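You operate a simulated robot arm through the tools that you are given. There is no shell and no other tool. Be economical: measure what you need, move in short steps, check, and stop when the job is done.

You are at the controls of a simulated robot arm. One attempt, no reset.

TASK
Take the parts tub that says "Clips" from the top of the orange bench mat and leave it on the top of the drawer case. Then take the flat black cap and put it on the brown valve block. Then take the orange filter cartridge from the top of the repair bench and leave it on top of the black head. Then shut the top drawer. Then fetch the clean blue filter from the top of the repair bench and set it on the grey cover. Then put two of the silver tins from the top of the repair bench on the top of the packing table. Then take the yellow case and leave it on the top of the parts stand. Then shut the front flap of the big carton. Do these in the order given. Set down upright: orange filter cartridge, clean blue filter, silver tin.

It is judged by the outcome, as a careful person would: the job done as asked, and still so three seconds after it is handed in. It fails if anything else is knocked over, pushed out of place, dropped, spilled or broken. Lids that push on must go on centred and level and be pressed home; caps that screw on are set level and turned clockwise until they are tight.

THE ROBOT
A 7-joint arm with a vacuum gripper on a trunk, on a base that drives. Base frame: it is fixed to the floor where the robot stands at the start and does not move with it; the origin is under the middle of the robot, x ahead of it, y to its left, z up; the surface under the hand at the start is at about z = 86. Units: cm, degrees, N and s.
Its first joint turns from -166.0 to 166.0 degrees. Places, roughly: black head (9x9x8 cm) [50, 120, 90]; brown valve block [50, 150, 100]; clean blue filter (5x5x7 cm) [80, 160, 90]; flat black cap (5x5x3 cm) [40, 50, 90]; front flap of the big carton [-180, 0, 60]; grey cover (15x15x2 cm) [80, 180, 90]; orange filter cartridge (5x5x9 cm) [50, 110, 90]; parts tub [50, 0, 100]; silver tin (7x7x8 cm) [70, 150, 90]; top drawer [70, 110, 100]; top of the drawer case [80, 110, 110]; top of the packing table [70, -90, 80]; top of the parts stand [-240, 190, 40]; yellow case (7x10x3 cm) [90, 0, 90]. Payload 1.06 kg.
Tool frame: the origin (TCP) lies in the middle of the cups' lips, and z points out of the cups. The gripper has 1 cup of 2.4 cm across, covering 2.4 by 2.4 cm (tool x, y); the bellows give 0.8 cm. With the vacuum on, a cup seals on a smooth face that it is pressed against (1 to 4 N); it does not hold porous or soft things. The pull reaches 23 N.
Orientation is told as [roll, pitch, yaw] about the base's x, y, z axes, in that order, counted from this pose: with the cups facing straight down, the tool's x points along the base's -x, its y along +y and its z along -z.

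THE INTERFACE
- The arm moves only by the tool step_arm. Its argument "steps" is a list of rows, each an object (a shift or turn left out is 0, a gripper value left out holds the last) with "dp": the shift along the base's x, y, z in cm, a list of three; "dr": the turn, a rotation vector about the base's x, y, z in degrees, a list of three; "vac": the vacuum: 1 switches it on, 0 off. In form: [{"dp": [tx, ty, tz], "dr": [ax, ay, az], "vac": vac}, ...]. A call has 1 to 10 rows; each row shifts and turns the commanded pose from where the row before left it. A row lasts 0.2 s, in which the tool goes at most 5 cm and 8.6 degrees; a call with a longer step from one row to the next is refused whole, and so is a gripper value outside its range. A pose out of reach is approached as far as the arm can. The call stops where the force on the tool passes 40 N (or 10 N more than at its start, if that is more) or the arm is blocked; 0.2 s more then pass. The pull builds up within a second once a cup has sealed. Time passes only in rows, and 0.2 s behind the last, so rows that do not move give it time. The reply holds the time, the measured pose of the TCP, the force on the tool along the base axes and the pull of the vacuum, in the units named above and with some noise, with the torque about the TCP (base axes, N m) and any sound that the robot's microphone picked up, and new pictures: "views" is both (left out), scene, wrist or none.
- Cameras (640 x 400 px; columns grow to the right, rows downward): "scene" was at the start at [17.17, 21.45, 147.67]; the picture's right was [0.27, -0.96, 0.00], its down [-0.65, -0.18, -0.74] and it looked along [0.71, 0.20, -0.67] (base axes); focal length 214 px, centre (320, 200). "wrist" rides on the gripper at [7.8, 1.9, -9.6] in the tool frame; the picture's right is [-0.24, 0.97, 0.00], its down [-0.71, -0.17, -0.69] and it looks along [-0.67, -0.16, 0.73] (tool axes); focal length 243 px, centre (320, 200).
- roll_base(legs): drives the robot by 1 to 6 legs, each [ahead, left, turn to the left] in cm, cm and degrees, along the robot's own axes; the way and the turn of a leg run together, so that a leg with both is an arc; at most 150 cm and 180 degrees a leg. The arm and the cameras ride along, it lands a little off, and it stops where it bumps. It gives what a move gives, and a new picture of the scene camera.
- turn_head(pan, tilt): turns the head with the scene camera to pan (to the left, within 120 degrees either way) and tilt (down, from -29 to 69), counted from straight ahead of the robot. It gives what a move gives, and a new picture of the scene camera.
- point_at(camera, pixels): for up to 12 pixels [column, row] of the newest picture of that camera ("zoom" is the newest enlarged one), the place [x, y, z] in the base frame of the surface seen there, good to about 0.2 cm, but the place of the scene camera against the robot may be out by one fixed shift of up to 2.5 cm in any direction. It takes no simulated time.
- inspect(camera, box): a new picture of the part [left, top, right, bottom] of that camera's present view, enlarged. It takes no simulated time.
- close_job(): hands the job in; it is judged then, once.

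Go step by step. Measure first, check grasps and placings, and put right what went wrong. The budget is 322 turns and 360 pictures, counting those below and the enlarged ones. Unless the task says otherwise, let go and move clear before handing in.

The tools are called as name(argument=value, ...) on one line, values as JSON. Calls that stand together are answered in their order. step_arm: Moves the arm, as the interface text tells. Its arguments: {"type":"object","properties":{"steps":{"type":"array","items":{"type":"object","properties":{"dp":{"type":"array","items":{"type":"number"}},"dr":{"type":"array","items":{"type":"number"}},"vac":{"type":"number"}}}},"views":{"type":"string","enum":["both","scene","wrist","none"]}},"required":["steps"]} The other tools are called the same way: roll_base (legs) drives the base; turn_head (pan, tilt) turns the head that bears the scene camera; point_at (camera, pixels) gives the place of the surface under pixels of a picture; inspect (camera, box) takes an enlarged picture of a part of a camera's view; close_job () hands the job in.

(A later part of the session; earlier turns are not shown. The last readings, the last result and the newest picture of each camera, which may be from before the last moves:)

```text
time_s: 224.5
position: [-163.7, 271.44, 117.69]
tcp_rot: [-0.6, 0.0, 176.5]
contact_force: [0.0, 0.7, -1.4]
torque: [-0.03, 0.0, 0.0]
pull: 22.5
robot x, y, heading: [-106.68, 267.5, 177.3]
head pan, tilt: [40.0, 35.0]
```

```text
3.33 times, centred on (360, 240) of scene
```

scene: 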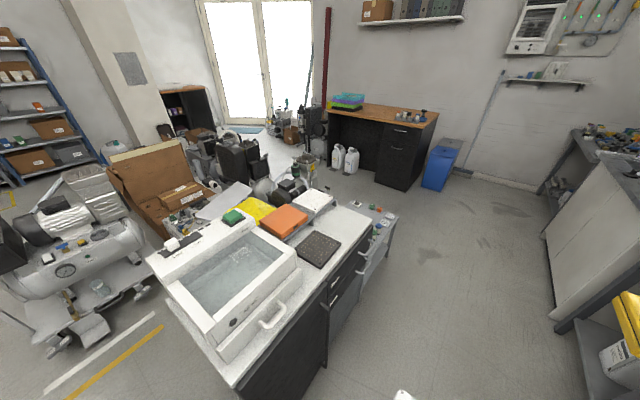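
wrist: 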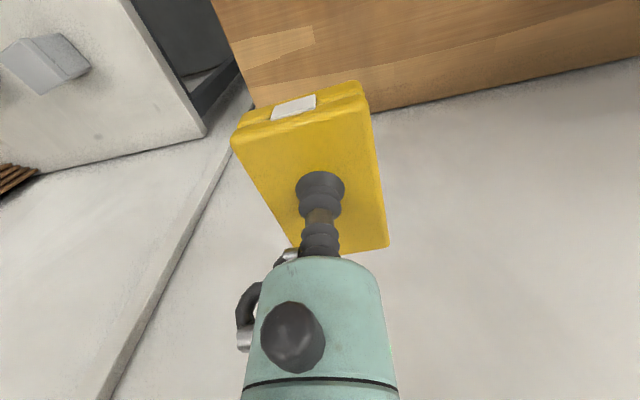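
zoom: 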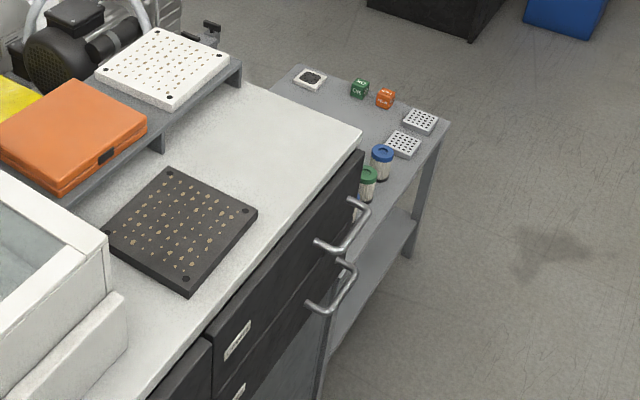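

The stand top is at z 45, roughly x -265…-215, y 165…214. I drive ahead to its north side and turn to face it.

roll_base(legs=[[130, 0, 0], [0, 0, 92]])

turn_head(pan=0, tilt=55)

```text
time_s: 234.9
position: [-239.14, 217.86, 117.68]
tcp_rot: [-0.6, -0.2, -92.7]
contact_force: [-0.4, -0.4, -0.4]
torque: [0.01, 0.02, 0.02]
pull: 22.8
robot x, y, heading: [-235.85, 274.86, -91.9]
head pan, tilt: [40.0, 35.0]
```

scene: 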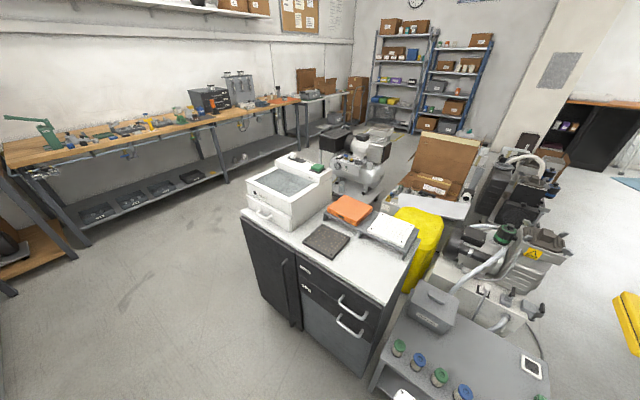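

```text
time_s: 236.0
position: [-239.15, 217.96, 117.59]
tcp_rot: [-0.6, -0.2, -92.6]
contact_force: [0.5, 0.0, -0.9]
torque: [-0.02, -0.02, -0.01]
pull: 23.4
robot x, y, heading: [-236.35, 274.69, -92.2]
head pan, tilt: [0.0, 55.0]
```

scene: 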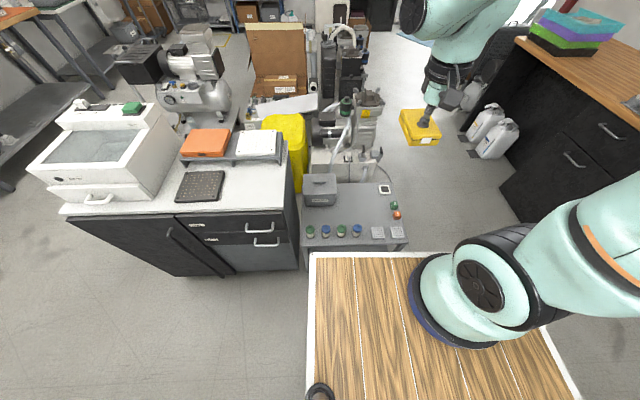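

inspect(camera="scene", box=[290, 160, 420, 260])

point_at(camera="scene", pixels=[[350, 205], [320, 205], [335, 195], [385, 200], [305, 240], [403, 240], [342, 226], [365, 190], [350, 250], [375, 215], [360, 185]])

step_arm(steps=[{}], views="wrist")

```text
4.00 times, centred on (355, 210) of scene
```

zoom: 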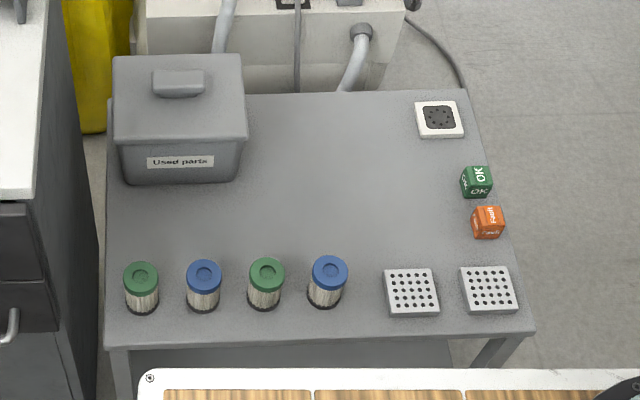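

```text
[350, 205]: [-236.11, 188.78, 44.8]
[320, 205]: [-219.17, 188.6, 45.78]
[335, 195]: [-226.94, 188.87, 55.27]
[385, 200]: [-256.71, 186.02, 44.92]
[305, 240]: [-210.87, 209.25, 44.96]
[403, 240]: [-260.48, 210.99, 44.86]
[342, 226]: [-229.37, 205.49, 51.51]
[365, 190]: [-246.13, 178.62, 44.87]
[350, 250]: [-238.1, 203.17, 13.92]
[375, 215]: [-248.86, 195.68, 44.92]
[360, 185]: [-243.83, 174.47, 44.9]
```

```text
time_s: 236.4
position: [-239.1, 217.99, 117.61]
tcp_rot: [-0.7, -0.1, -92.6]
contact_force: [0.1, -0.1, -1.0]
torque: [0.0, 0.03, -0.03]
pull: 23.1
robot x, y, heading: [-236.02, 274.92, -92.2]
head pan, tilt: [0.0, 55.0]
```

wrist: 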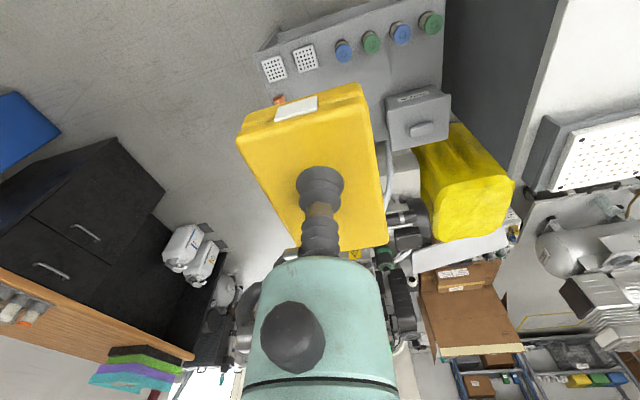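

The free area on the stand is around (-240,188). I move the base 12 cm closer so the arm can reach that low, then lower in stages.

roll_base(legs=[[12, 0, 0]])

step_arm(steps=[{"dp": [-0.5, -4, -2]}, {"dp": [-0.5, -4, -2]}, {"dp": [-0.5, -4, -2]}, {"dp": [0, -4, -2]}, {"dp": [0, -2, -4]}, {"dp": [0, 0, -5]}, {"dp": [0, 0, -5]}, {"dp": [0, 0, -5]}])

```text
time_s: 237.6
position: [-239.7, 205.55, 117.7]
tcp_rot: [-0.6, 0.0, -92.7]
contact_force: [-0.3, -0.5, -1.1]
torque: [0.02, 0.0, -0.01]
pull: 22.7
robot x, y, heading: [-236.46, 262.96, -92.1]
head pan, tilt: [0.0, 55.0]
```

scene: 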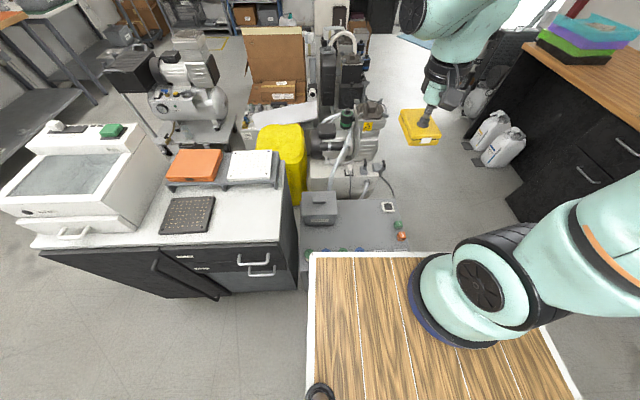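

```text
time_s: 239.4
position: [-241.21, 187.73, 90.8]
tcp_rot: [-0.6, -0.3, -92.7]
contact_force: [-0.5, 0.3, -0.1]
torque: [0.03, -0.02, 0.03]
pull: 23.2
robot x, y, heading: [-236.37, 262.36, -91.9]
head pan, tilt: [0.0, 55.0]
```

scene: 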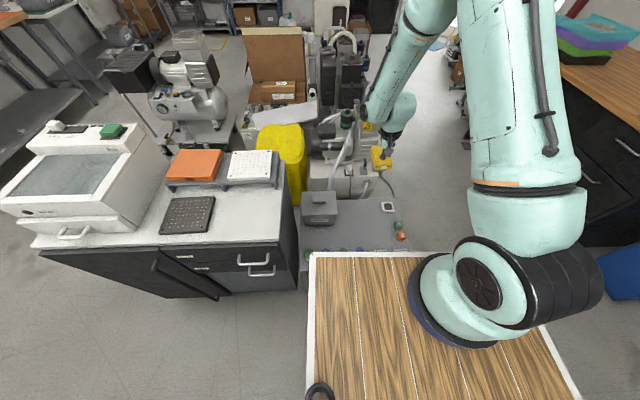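
wrist: 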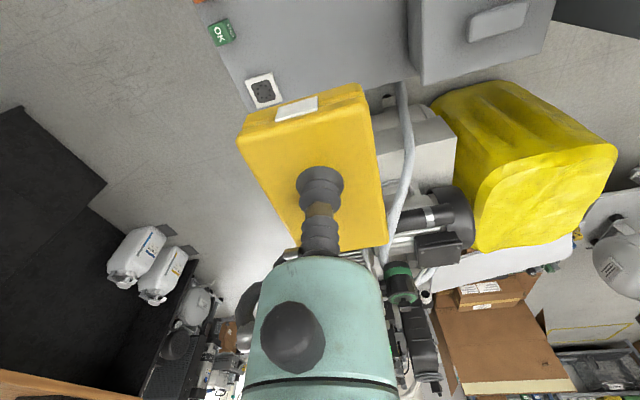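

step_arm(steps=[{"dp": [0, 0, -5]}, {"dp": [0, 0, -5]}, {"dp": [0, 0, -5]}, {"dp": [0, 0, -5]}, {"dp": [0, 0, -5]}, {"dp": [0, 0, -5]}, {}])

point_at(camera="wrist", pixels=[[320, 60], [400, 100], [260, 100], [320, 30]])

```text
time_s: 241.0
position: [-241.44, 187.61, 60.22]
tcp_rot: [-0.5, -0.1, -92.7]
contact_force: [0.0, -0.8, -0.7]
torque: [-0.01, 0.03, 0.02]
pull: 23.0
robot x, y, heading: [-236.24, 262.24, -92.3]
head pan, tilt: [0.0, 55.0]
```

scene: 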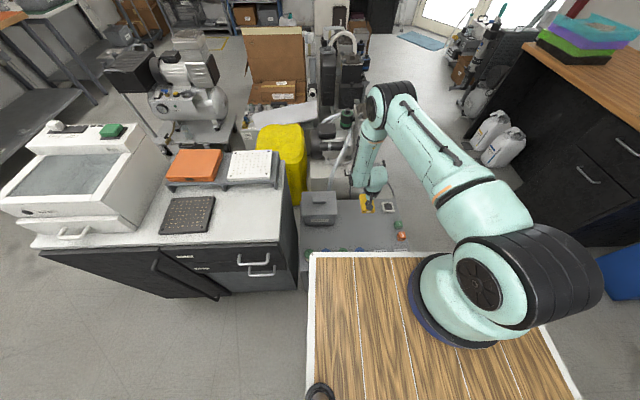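
wrist: 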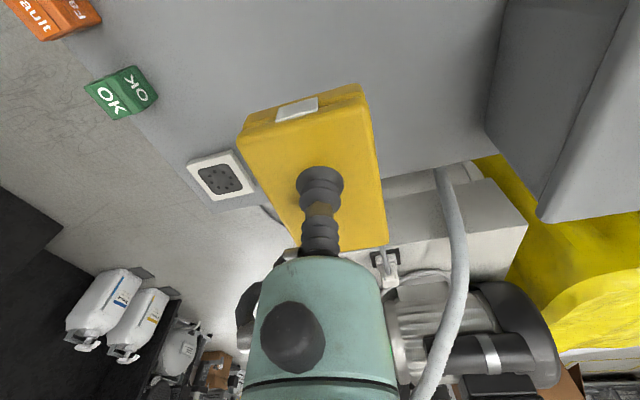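

```text
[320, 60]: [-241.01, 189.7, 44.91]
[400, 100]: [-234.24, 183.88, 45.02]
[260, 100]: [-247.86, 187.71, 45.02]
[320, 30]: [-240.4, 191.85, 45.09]
```

step_arm(steps=[{"dp": [0.5, 1, -4.5]}, {"dp": [0, 0, -4]}, {"dp": [0, 0, -2.5]}, {"dp": [0, 0, -0.8]}, {"dp": [0, 0, -0.4]}, {}])

```text
time_s: 242.4
position: [-240.84, 188.57, 48.41]
tcp_rot: [-0.6, -0.1, -92.7]
contact_force: [-0.4, 0.0, -1.9]
torque: [0.01, 0.01, -0.01]
pull: 22.7
robot x, y, heading: [-236.54, 262.28, -92.2]
head pan, tilt: [0.0, 55.0]
```

scene: 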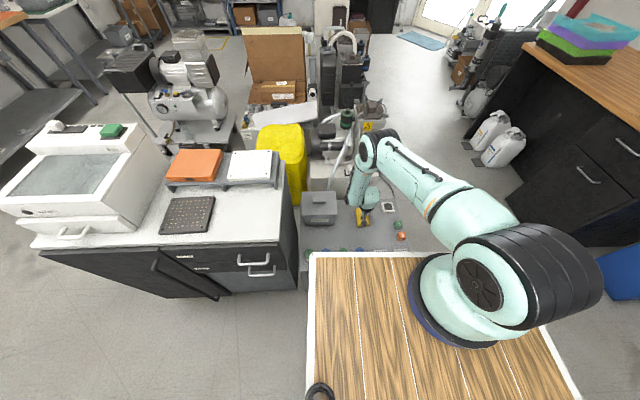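
wrist: 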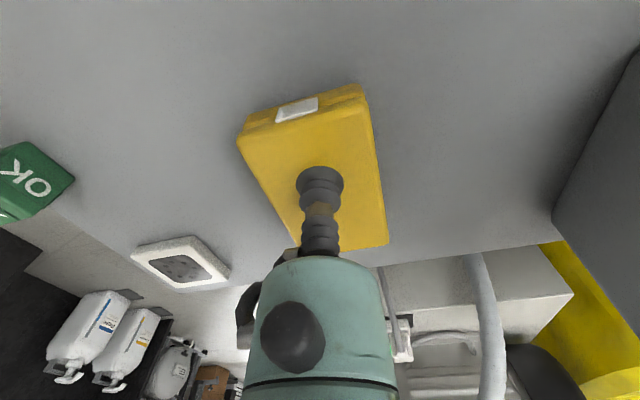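

step_arm(steps=[{"dp": [0, 0, -0.4]}, {"dp": [0, 0, -0.3]}, {"dp": [0, 0, -0.2]}, {}], views="none")

```text
time_s: 243.4
position: [-240.68, 188.56, 47.67]
tcp_rot: [-0.5, -0.2, -92.8]
contact_force: [-3.3, -3.8, 12.0]
torque: [0.04, -0.05, 0.03]
pull: 23.0
robot x, y, heading: [-236.43, 262.61, -92.4]
head pan, tilt: [0.0, 55.0]
```

Contact, so I release and rise straight up.

step_arm(steps=[{"dp": [0, 0, 0.1], "vac": 0}, {}, {}, {}, {"dp": [0, 0, 0.6]}, {"dp": [0, 0, 3]}, {"dp": [0, 0, 5]}, {"dp": [0, 0, 5]}, {"dp": [0, 0, 5]}, {"dp": [0, 0, 5]}], views="wrist")

step_arm(steps=[{"dp": [0, 0, 5]}, {"dp": [0, 0, 5]}, {"dp": [0, 0, 5]}, {"dp": [0, 0, 5]}, {"dp": [0, 0, 5]}, {"dp": [0, 1, 4.8]}, {"dp": [0, 3, 4]}, {"dp": [0, 3, 4]}, {"dp": [0, 4, 2]}, {"dp": [0, 4, 2]}])

```text
time_s: 245.6
position: [-240.8, 188.35, 71.26]
tcp_rot: [-0.6, -0.1, -92.6]
contact_force: [0.1, 0.0, 0.1]
torque: [-0.02, -0.02, -0.01]
pull: 0.0
robot x, y, heading: [-235.93, 262.25, -92.3]
head pan, tilt: [0.0, 55.0]
```

wrist: 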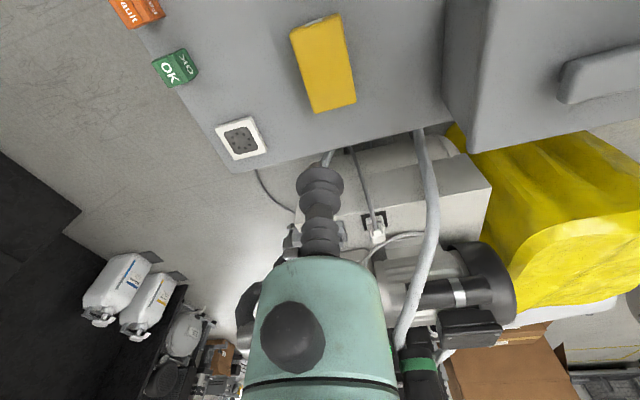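

```text
time_s: 247.8
position: [-240.51, 203.67, 113.0]
tcp_rot: [-0.7, -0.1, -92.7]
contact_force: [0.0, 0.0, -0.7]
torque: [0.06, 0.02, -0.02]
pull: 0.1
robot x, y, heading: [-236.37, 262.41, -92.2]
head pan, tilt: [0.0, 55.0]
```

scene: 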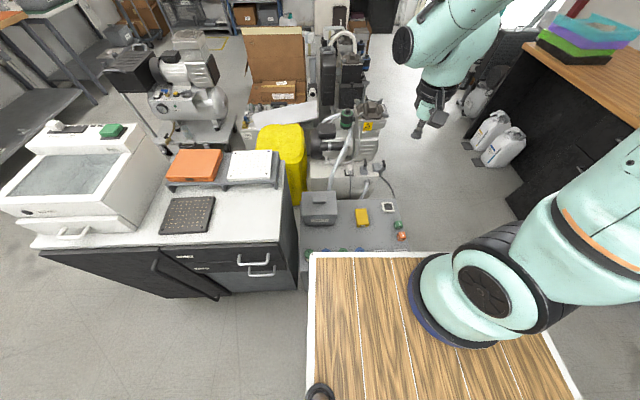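
wrist: 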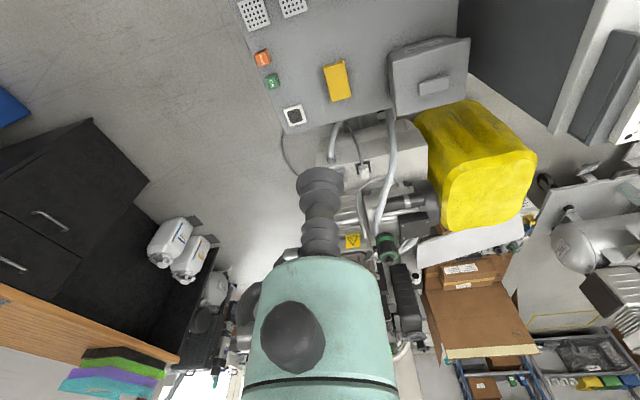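

The yellow case lies on the stand. Last comes the carton flap: I look at the area from here before driving.

turn_head(pan=10, tilt=30)

inspect(camera="scene", box=[220, 60, 460, 220])

point_at(camera="zoom", pixels=[[220, 100], [150, 100], [300, 100], [220, 50], [220, 170], [220, 200], [180, 180], [300, 180]])

```text
time_s: 248.7
position: [-240.59, 203.5, 112.97]
tcp_rot: [-0.5, -0.1, -92.7]
contact_force: [0.4, -0.9, -0.7]
torque: [0.0, 0.0, -0.01]
pull: 0.1
robot x, y, heading: [-236.24, 262.17, -92.3]
head pan, tilt: [10.0, 30.0]
```

scene: 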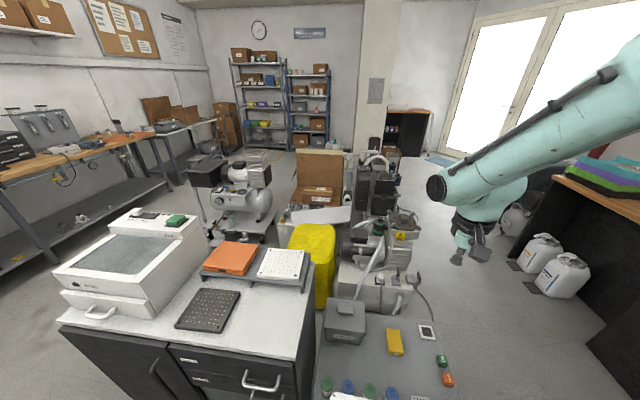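

```text
2.50 times, centred on (340, 140) of scene
```

zoom: 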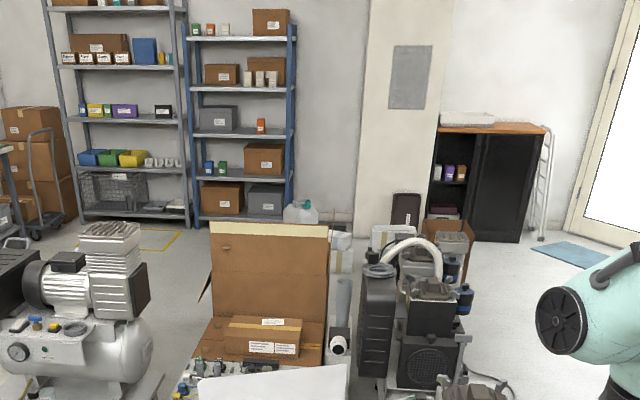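

```text
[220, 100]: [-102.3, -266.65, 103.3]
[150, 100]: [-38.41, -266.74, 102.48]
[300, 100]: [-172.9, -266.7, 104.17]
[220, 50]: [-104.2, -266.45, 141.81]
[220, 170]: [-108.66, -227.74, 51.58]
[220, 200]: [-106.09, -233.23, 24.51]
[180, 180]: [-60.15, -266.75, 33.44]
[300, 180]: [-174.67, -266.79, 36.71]
```

I drive back along the same corridor to the start area, keeping the arm retracted.

roll_base(legs=[[-12, 0, 0], [0, 0, 92], [130, 0, 0], [75, 0, 0]])

```text
time_s: 263.6
position: [25.46, 281.67, 112.95]
tcp_rot: [-0.5, -0.1, 1.8]
contact_force: [-0.6, 0.0, 0.1]
torque: [0.02, -0.02, 0.03]
pull: 0.0
robot x, y, heading: [-33.29, 280.96, 2.1]
head pan, tilt: [10.0, 30.0]
```

scene: 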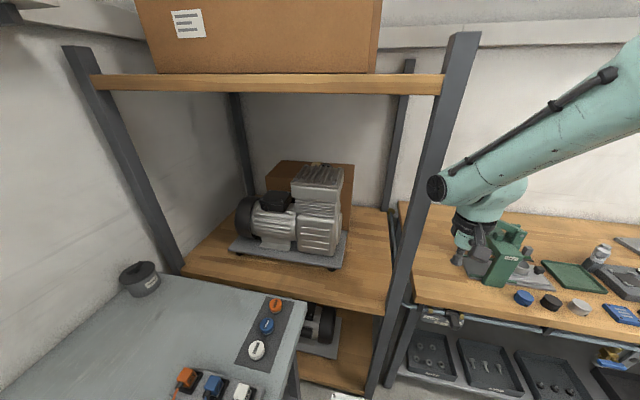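

roll_base(legs=[[-4, 0, -2], [0, -90, 0], [22, 0, 0], [0, -95, 0], [0, -90, 0]])

turn_head(pan=-120, tilt=35)

turn_head(pan=120, tilt=35)

```text
time_s: 279.1
position: [46.45, 2.76, 113.07]
tcp_rot: [-0.5, -0.1, -1.1]
contact_force: [-0.7, -0.3, 0.0]
torque: [0.05, 0.02, 0.02]
pull: 0.0
robot x, y, heading: [-12.63, 5.17, -0.8]
head pan, tilt: [10.0, 30.0]
```

scene: 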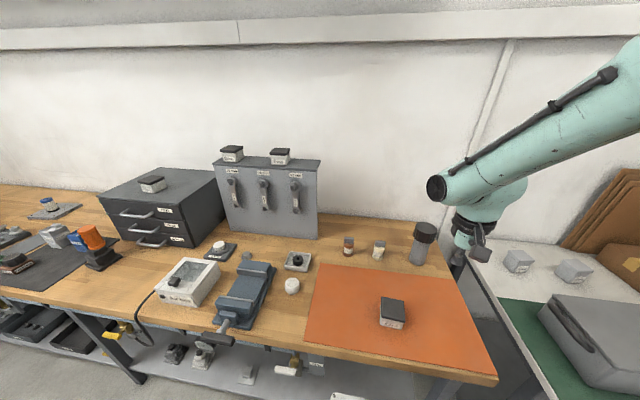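

```text
time_s: 281.2
position: [46.43, 2.81, 113.04]
tcp_rot: [-0.6, 0.0, -1.2]
contact_force: [0.0, -0.4, -0.4]
torque: [-0.01, -0.01, 0.01]
pull: 0.0
robot x, y, heading: [-12.58, 5.24, -0.6]
head pan, tilt: [-120.0, 35.0]
```

scene: 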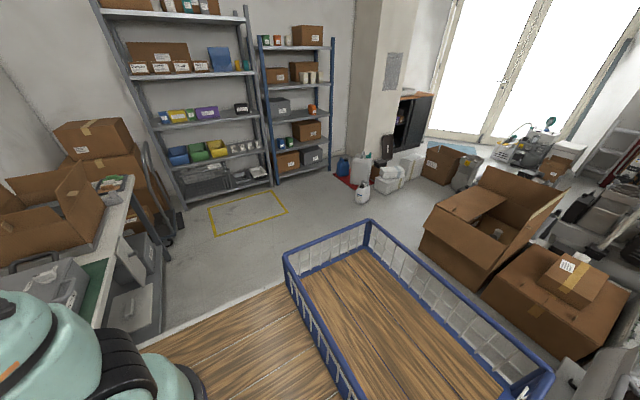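

```text
time_s: 284.6
position: [46.43, 2.83, 112.95]
tcp_rot: [-0.6, 0.0, -1.1]
contact_force: [-0.4, 0.4, -0.2]
torque: [0.04, 0.03, -0.02]
pull: 0.0
robot x, y, heading: [-12.28, 5.49, -0.6]
head pan, tilt: [120.0, 35.0]
```

scene: 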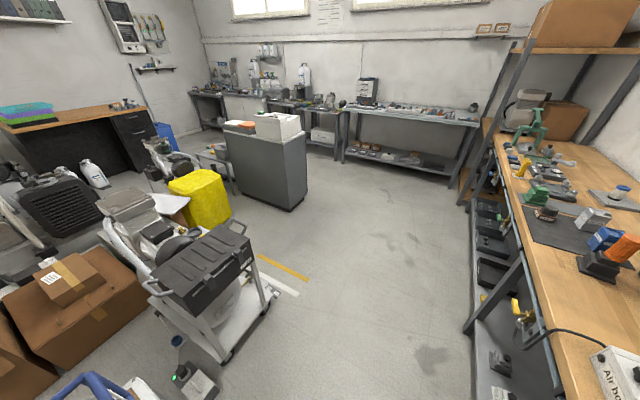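

The open big carton lies to the west-southwest (pan -120 view, around (490,230)). I turn the base to face west and look at it.

roll_base(legs=[[0, 0, -90], [0, 0, -90]])

turn_head(pan=25, tilt=35)

```text
time_s: 292.6
position: [-71.41, 8.58, 113.09]
tcp_rot: [-0.5, -0.1, 178.1]
contact_force: [-0.6, 0.1, 0.2]
torque: [0.0, -0.03, -0.04]
pull: 0.1
robot x, y, heading: [-12.41, 5.5, 178.7]
head pan, tilt: [120.0, 35.0]
```

scene: 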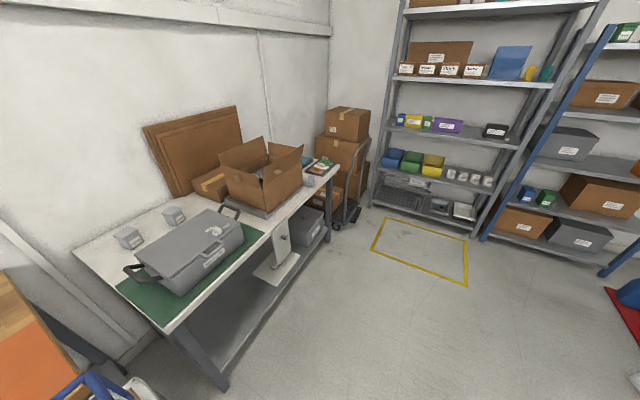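

```text
time_s: 294.3
position: [-71.3, 8.74, 113.04]
tcp_rot: [-0.5, 0.0, 178.1]
contact_force: [0.3, 0.4, 0.3]
torque: [-0.03, -0.02, -0.01]
pull: 0.0
robot x, y, heading: [-12.23, 5.03, 178.7]
head pan, tilt: [25.0, 35.0]
```

scene: 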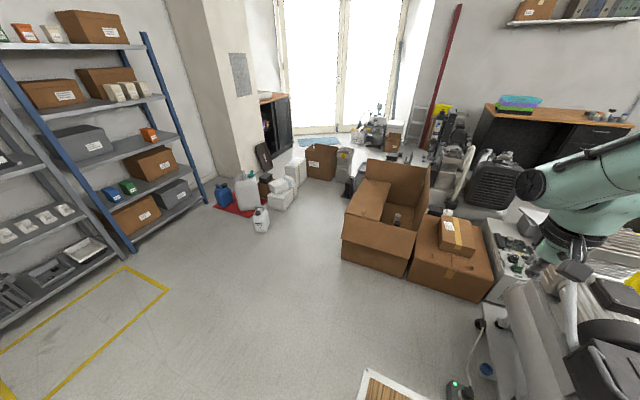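

inspect(camera="scene", box=[320, 140, 510, 310])

point_at(camera="scene", pixels=[[365, 183], [347, 213], [415, 233], [391, 188], [430, 190], [368, 160], [430, 168], [405, 180], [370, 200], [380, 250], [342, 262], [405, 278]])

```text
2.35 times, centred on (415, 225) of scene
```

zoom: 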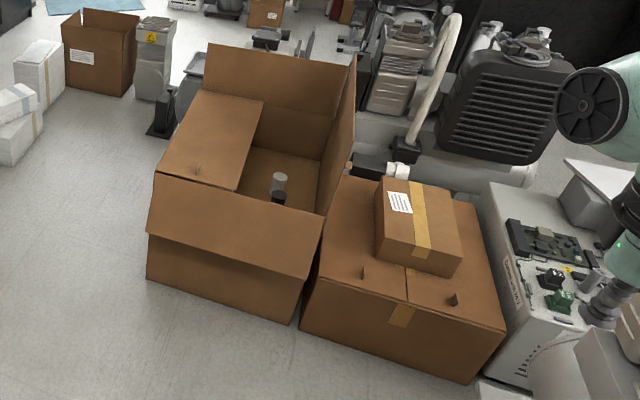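

```text
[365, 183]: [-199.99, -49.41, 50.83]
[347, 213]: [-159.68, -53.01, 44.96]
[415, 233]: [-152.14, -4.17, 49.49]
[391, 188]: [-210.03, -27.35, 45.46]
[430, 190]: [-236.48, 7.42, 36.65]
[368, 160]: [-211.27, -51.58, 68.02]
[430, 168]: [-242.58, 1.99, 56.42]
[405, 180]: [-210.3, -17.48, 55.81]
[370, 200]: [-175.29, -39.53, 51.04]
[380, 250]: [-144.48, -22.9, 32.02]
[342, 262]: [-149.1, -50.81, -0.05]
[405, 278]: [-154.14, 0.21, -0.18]
```

point_at(camera="scene", pixels=[[347, 217], [380, 226], [414, 235], [344, 237], [375, 246], [408, 256], [345, 228], [378, 237], [411, 246], [378, 255], [378, 265], [345, 245]])

inspect(camera="scene", box=[330, 150, 440, 290])

```text
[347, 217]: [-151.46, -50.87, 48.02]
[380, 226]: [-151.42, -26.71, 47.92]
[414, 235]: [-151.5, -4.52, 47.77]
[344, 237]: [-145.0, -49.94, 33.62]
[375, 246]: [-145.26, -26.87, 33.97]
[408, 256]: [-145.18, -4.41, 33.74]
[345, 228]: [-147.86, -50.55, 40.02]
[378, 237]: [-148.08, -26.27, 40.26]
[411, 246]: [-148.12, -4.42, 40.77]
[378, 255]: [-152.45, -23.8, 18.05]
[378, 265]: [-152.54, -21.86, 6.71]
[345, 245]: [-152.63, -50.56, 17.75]
```

```text
2.86 times, centred on (385, 220) of scene
```

zoom: 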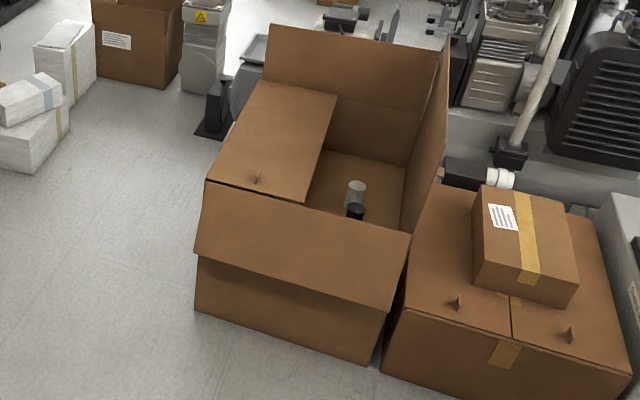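

The hint places the front flap near (-180,0,60), which may be the standing panel on the carton's right side rather than the hanging one. I measure both panels.

inspect(camera="scene", box=[390, 150, 450, 250])

point_at(camera="scene", pixels=[[424, 185], [428, 175], [421, 200], [418, 215], [426, 195], [416, 225], [380, 170], [400, 172], [380, 185], [429, 170], [420, 225]])

```text
4.00 times, centred on (420, 200) of scene
```

zoom: 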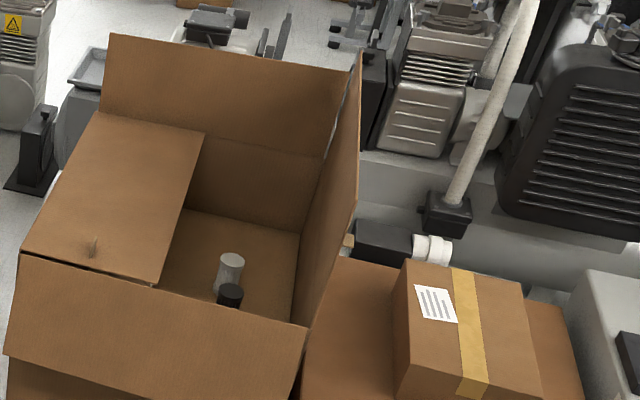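

```text
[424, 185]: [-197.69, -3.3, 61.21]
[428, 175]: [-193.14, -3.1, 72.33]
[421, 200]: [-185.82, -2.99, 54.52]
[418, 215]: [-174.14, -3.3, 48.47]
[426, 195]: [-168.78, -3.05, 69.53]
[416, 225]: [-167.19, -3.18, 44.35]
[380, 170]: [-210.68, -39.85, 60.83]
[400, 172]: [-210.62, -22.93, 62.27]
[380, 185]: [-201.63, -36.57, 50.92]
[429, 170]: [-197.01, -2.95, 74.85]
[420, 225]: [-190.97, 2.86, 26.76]
```

The standing panel at y≈-3, x -152…-205, z 50–75 has its centre at (-180,-3,62), which matches the hint, so that is the front flap. I'll push it over from its outer (north) side, starting by driving toward the carton.

roll_base(legs=[[0, 25, 0], [84, 0, 1]])

turn_head(pan=0, tilt=50)

step_arm(steps=[{}], views="wrist")

```text
time_s: 300.2
position: [-155.38, -15.53, 113.13]
tcp_rot: [-0.6, -0.2, 179.3]
contact_force: [0.1, 0.1, 0.2]
torque: [0.04, 0.01, -0.02]
pull: 0.1
robot x, y, heading: [-96.77, -17.54, 179.7]
head pan, tilt: [25.0, 35.0]
```

scene: 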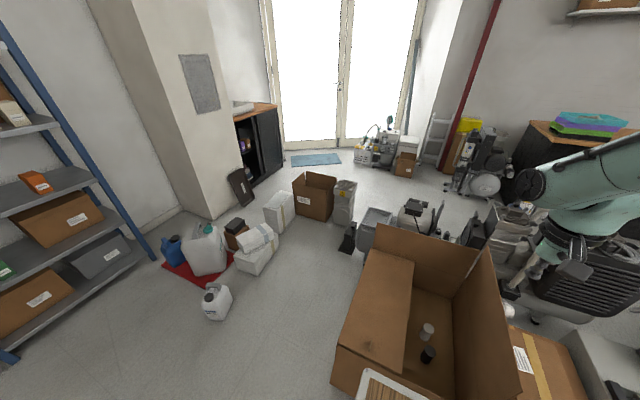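

```text
time_s: 301.1
position: [-155.57, -15.46, 113.09]
tcp_rot: [-0.7, -0.1, 179.2]
contact_force: [0.5, -0.3, -0.7]
torque: [0.05, 0.0, -0.01]
pull: 0.0
robot x, y, heading: [-96.65, -17.46, 179.5]
head pan, tilt: [0.0, 50.0]
```

scene: 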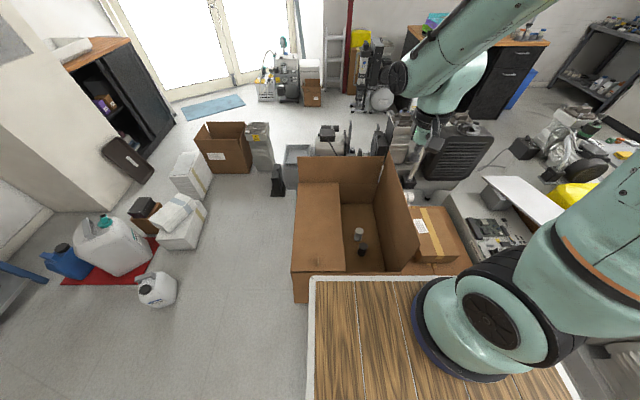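

```text
time_s: 301.5
position: [-155.5, -15.41, 113.04]
tcp_rot: [-0.6, -0.1, 179.2]
contact_force: [-0.6, -0.1, -0.2]
torque: [0.0, -0.02, 0.01]
pull: 0.2
robot x, y, heading: [-96.32, -17.8, 179.8]
head pan, tilt: [0.0, 50.0]
```

wrist: 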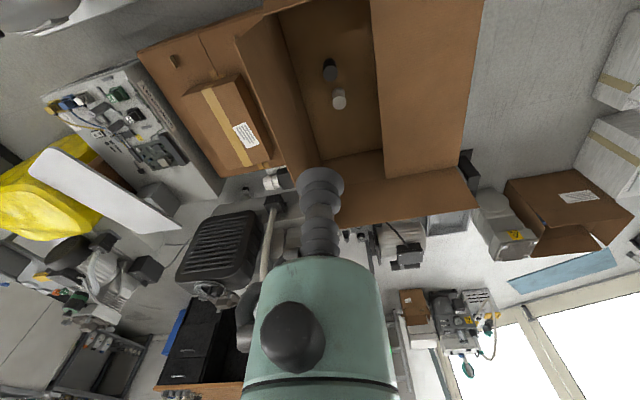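

point_at(camera="wrist", pixels=[[242, 45], [262, 95], [287, 160], [262, 60], [285, 80], [305, 150], [240, 100], [210, 60], [420, 90], [430, 195], [295, 60]])

inspect(camera="wrist", box=[130, 0, 490, 225])

```text
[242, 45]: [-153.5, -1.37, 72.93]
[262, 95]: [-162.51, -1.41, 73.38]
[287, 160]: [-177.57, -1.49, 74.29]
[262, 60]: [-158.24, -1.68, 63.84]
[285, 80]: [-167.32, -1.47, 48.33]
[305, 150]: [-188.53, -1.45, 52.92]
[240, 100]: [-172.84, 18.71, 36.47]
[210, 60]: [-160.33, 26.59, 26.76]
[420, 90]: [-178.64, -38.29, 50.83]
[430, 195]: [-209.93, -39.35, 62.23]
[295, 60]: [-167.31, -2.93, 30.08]
```

```text
1.78 times, centred on (310, 112) of wrist
```

zoom: 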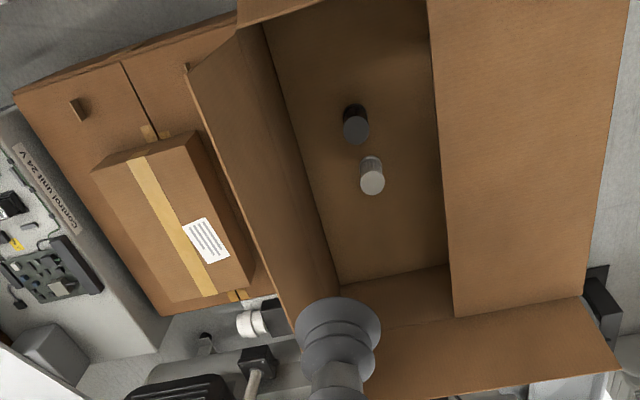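

The flap plane is at y≈-1.4, hinge z≈50, top z≈75. I move 4 cm closer and bring the tool down on its north side at (-175, +5, 70).

roll_base(legs=[[4, 0, 0]])

step_arm(steps=[{"dp": [-2.6, 3.6, 0]}, {"dp": [-2.6, 3.6, 0]}, {"dp": [-2.6, 3.6, 0]}, {"dp": [-2.6, 3.6, 0]}, {"dp": [-2.6, 3.6, 0]}, {"dp": [-2.6, 3.6, 0]}, {}])

```text
time_s: 302.3
position: [-159.43, -15.39, 113.03]
tcp_rot: [-0.6, -0.1, 179.2]
contact_force: [-0.2, -0.1, 1.0]
torque: [0.0, 0.03, 0.0]
pull: 0.0
robot x, y, heading: [-100.62, -17.23, 179.7]
head pan, tilt: [0.0, 50.0]
```

scene: 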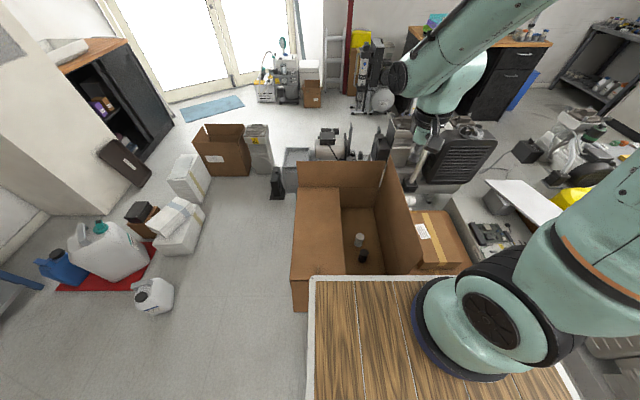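

```text
time_s: 303.9
position: [-175.09, 6.57, 113.16]
tcp_rot: [-0.6, -0.1, 179.1]
contact_force: [0.4, -0.7, 0.3]
torque: [0.0, -0.02, 0.03]
pull: 0.0
robot x, y, heading: [-100.3, -17.88, 179.9]
head pan, tilt: [0.0, 50.0]
```

scene: 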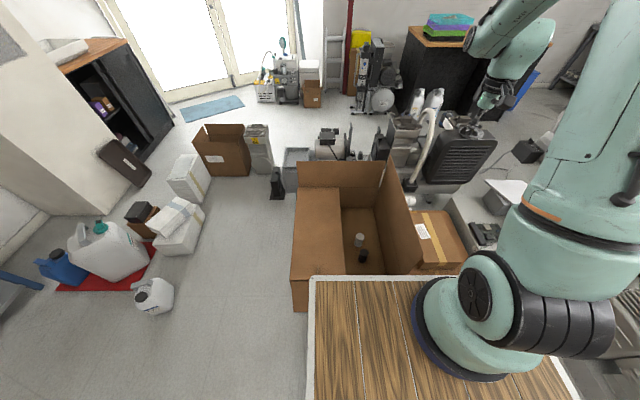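
wrist: 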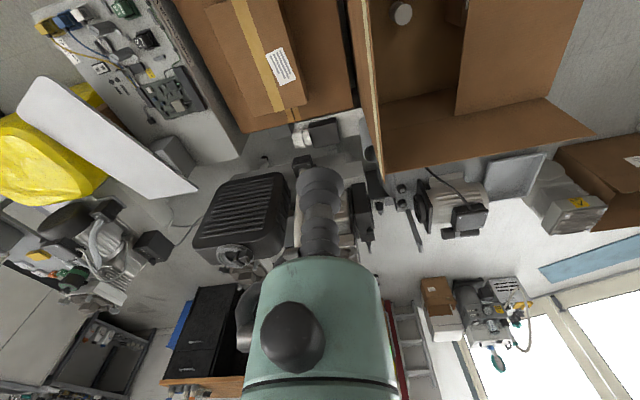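

step_arm(steps=[{"dp": [0, 0, -5]}, {"dp": [0, 0, -5]}, {"dp": [0, 0, -5]}, {"dp": [0, 0, -5]}, {"dp": [0, 0, -5]}, {"dp": [0, 0, -5]}, {"dp": [0, 0, -5]}, {"dp": [0, 0, -5]}, {"dp": [0, 0, -3]}, {}])

```text
time_s: 306.1
position: [-175.22, 6.05, 69.92]
tcp_rot: [-0.6, -0.1, 179.2]
contact_force: [0.2, 0.6, 0.5]
torque: [0.02, 0.02, 0.02]
pull: 0.1
robot x, y, heading: [-100.67, -17.44, 180.0]
head pan, tilt: [0.0, 50.0]
```

scene: 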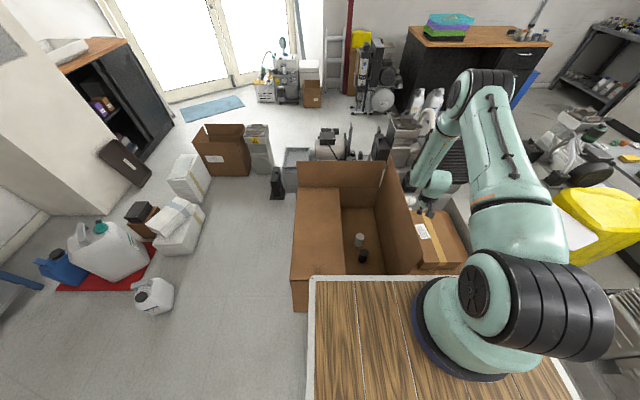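
wrist: 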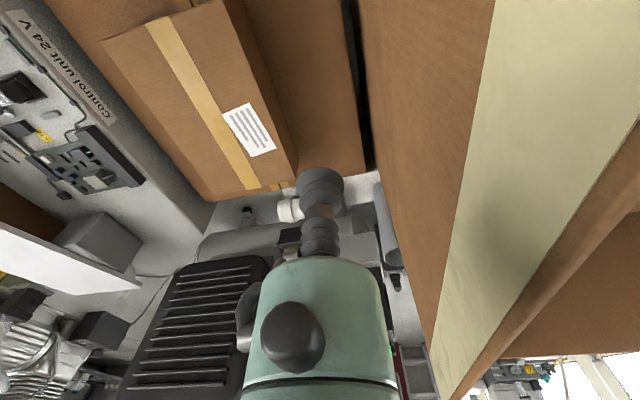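

The tool is beside the flap's outer face. I push in -y following the flap's arc.

step_arm(steps=[{"dp": [0, -3, 0]}, {"dp": [0, -3, 0]}, {"dp": [0, -2, 0]}, {"dp": [0, -2, 0]}, {"dp": [0, -2, 0]}, {}])

```text
time_s: 307.5
position: [-175.07, -5.89, 70.13]
tcp_rot: [-0.5, -0.1, 179.3]
contact_force: [-0.7, 0.0, -0.4]
torque: [-0.03, 0.01, 0.0]
pull: 0.1
robot x, y, heading: [-100.68, -17.4, 179.9]
head pan, tilt: [0.0, 50.0]
```

scene: 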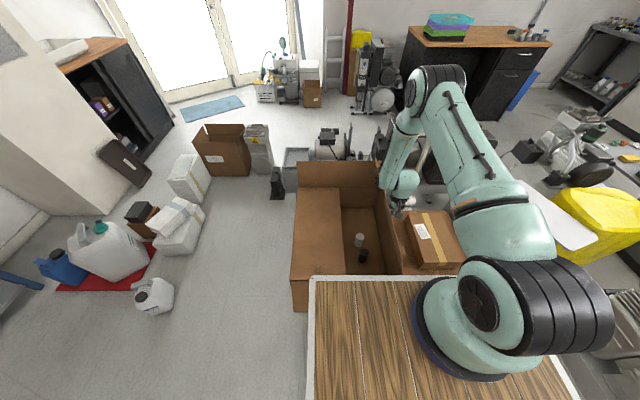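
wrist: 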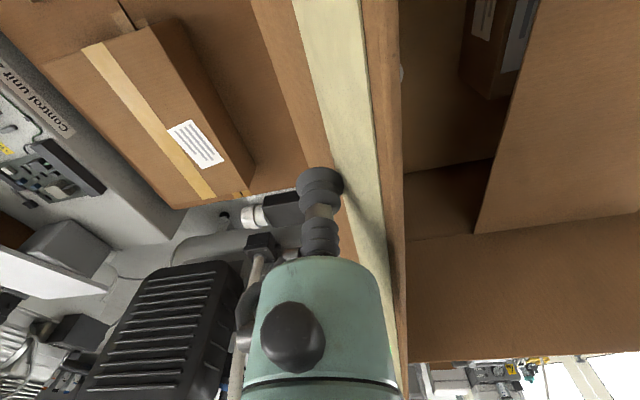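

The flap yields easily. I continue along the arc, inward and down.

step_arm(steps=[{"dp": [0, -2.3, -0.6]}, {"dp": [0, -2.8, -1]}, {"dp": [0, -2.5, -1.5]}, {"dp": [0, -2.3, -2]}, {"dp": [0, -1.8, -2.3]}, {}])

```text
time_s: 308.9
position: [-175.05, -17.55, 62.66]
tcp_rot: [-0.5, -0.1, 179.1]
contact_force: [-0.3, 0.1, 0.4]
torque: [0.0, -0.02, -0.03]
pull: 0.0
robot x, y, heading: [-100.45, -17.35, 179.9]
head pan, tilt: [0.0, 50.0]
```

scene: 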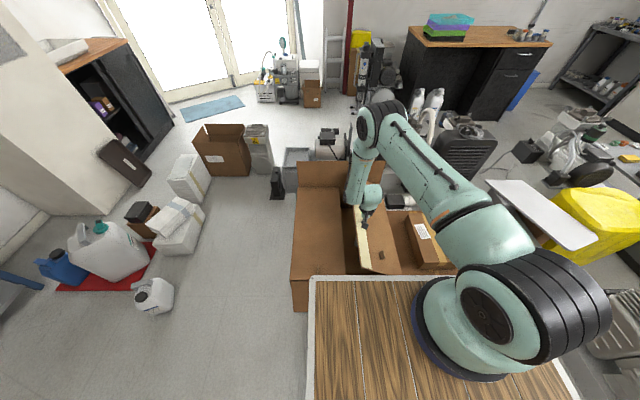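
wrist: 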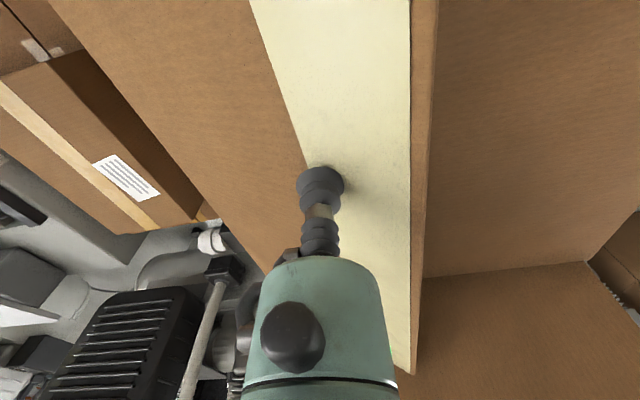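

step_arm(steps=[{"dp": [0, -1.5, -2.5]}, {"dp": [0, -1.2, -2.5]}, {"dp": [0, -0.8, -2.5]}, {"dp": [0, 0, -1.5]}, {"dp": [0, 0, -0.8]}, {}])

```text
time_s: 310.3
position: [-175.31, -21.11, 52.73]
tcp_rot: [-0.6, -0.1, 179.3]
contact_force: [1.3, 0.0, 0.6]
torque: [0.0, -0.01, -0.01]
pull: 0.0
robot x, y, heading: [-100.45, -17.74, 179.8]
head pan, tilt: [0.0, 50.0]
```

scene: 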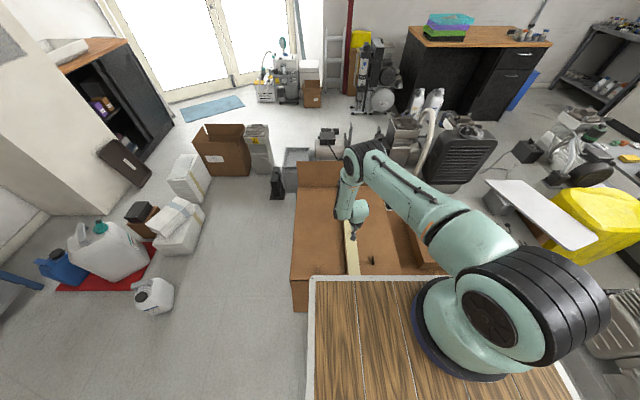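
wrist: 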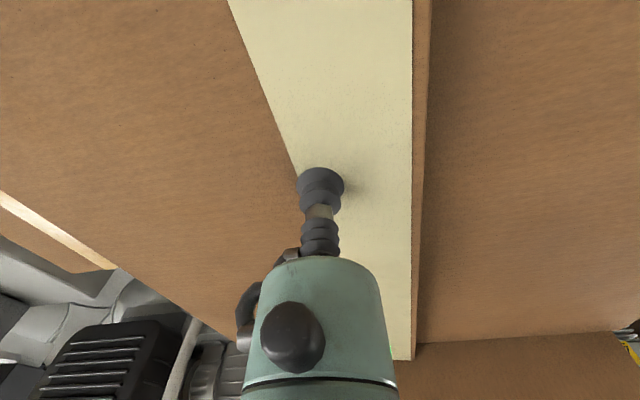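

Nearly flat. I press gently until the stop and measure the flap height.

step_arm(steps=[{"dp": [0, 0, -0.5]}, {"dp": [0, 0, -0.5]}, {"dp": [0, 0, -0.4]}, {}], views="wrist")

point_at(camera="wrist", pixels=[[340, 60], [380, 100], [200, 100], [300, 120], [440, 100], [420, 30], [100, 60]])

```text
time_s: 311.3
position: [-175.21, -21.09, 51.25]
tcp_rot: [-0.7, -0.1, 179.2]
contact_force: [-0.9, -0.9, 0.0]
torque: [0.01, -0.04, -0.02]
pull: 0.2
robot x, y, heading: [-100.32, -17.5, 179.7]
head pan, tilt: [0.0, 50.0]
```

wrist: 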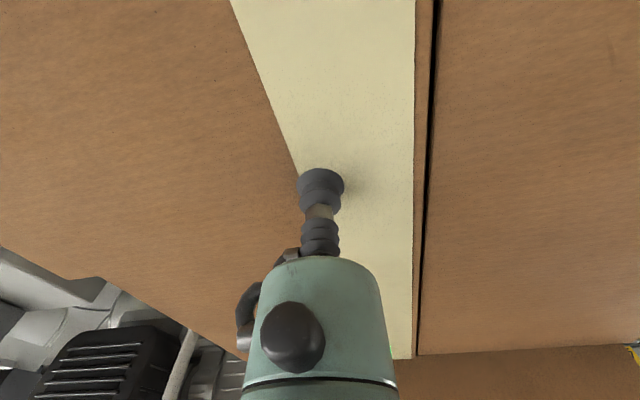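

```text
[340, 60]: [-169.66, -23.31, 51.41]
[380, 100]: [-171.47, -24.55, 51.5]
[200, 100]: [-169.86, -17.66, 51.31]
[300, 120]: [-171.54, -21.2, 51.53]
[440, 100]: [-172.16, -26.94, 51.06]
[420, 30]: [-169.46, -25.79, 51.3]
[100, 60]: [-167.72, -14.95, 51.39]
```

step_arm(steps=[{"dp": [0, 0, -0.3]}, {"dp": [0, 0, -0.3]}, {"dp": [0, 0, -0.2]}, {}], views="wrist")

```text
time_s: 312.3
position: [-175.14, -21.02, 50.55]
tcp_rot: [-0.6, -0.1, 179.2]
contact_force: [-1.7, -0.6, 3.4]
torque: [-0.02, -0.03, -0.04]
pull: 0.1
robot x, y, heading: [-100.66, -17.5, 180.3]
head pan, tilt: [0.0, 50.0]
```

wrist: 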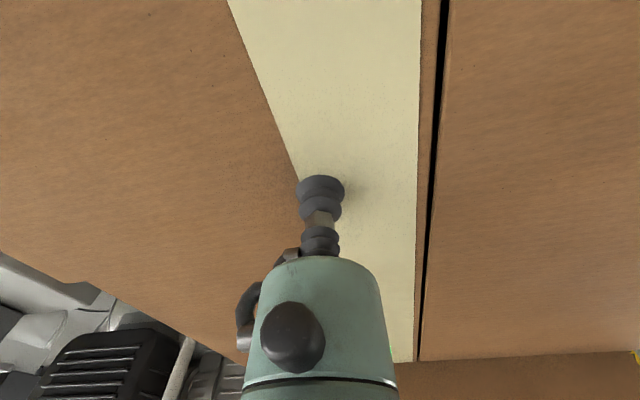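

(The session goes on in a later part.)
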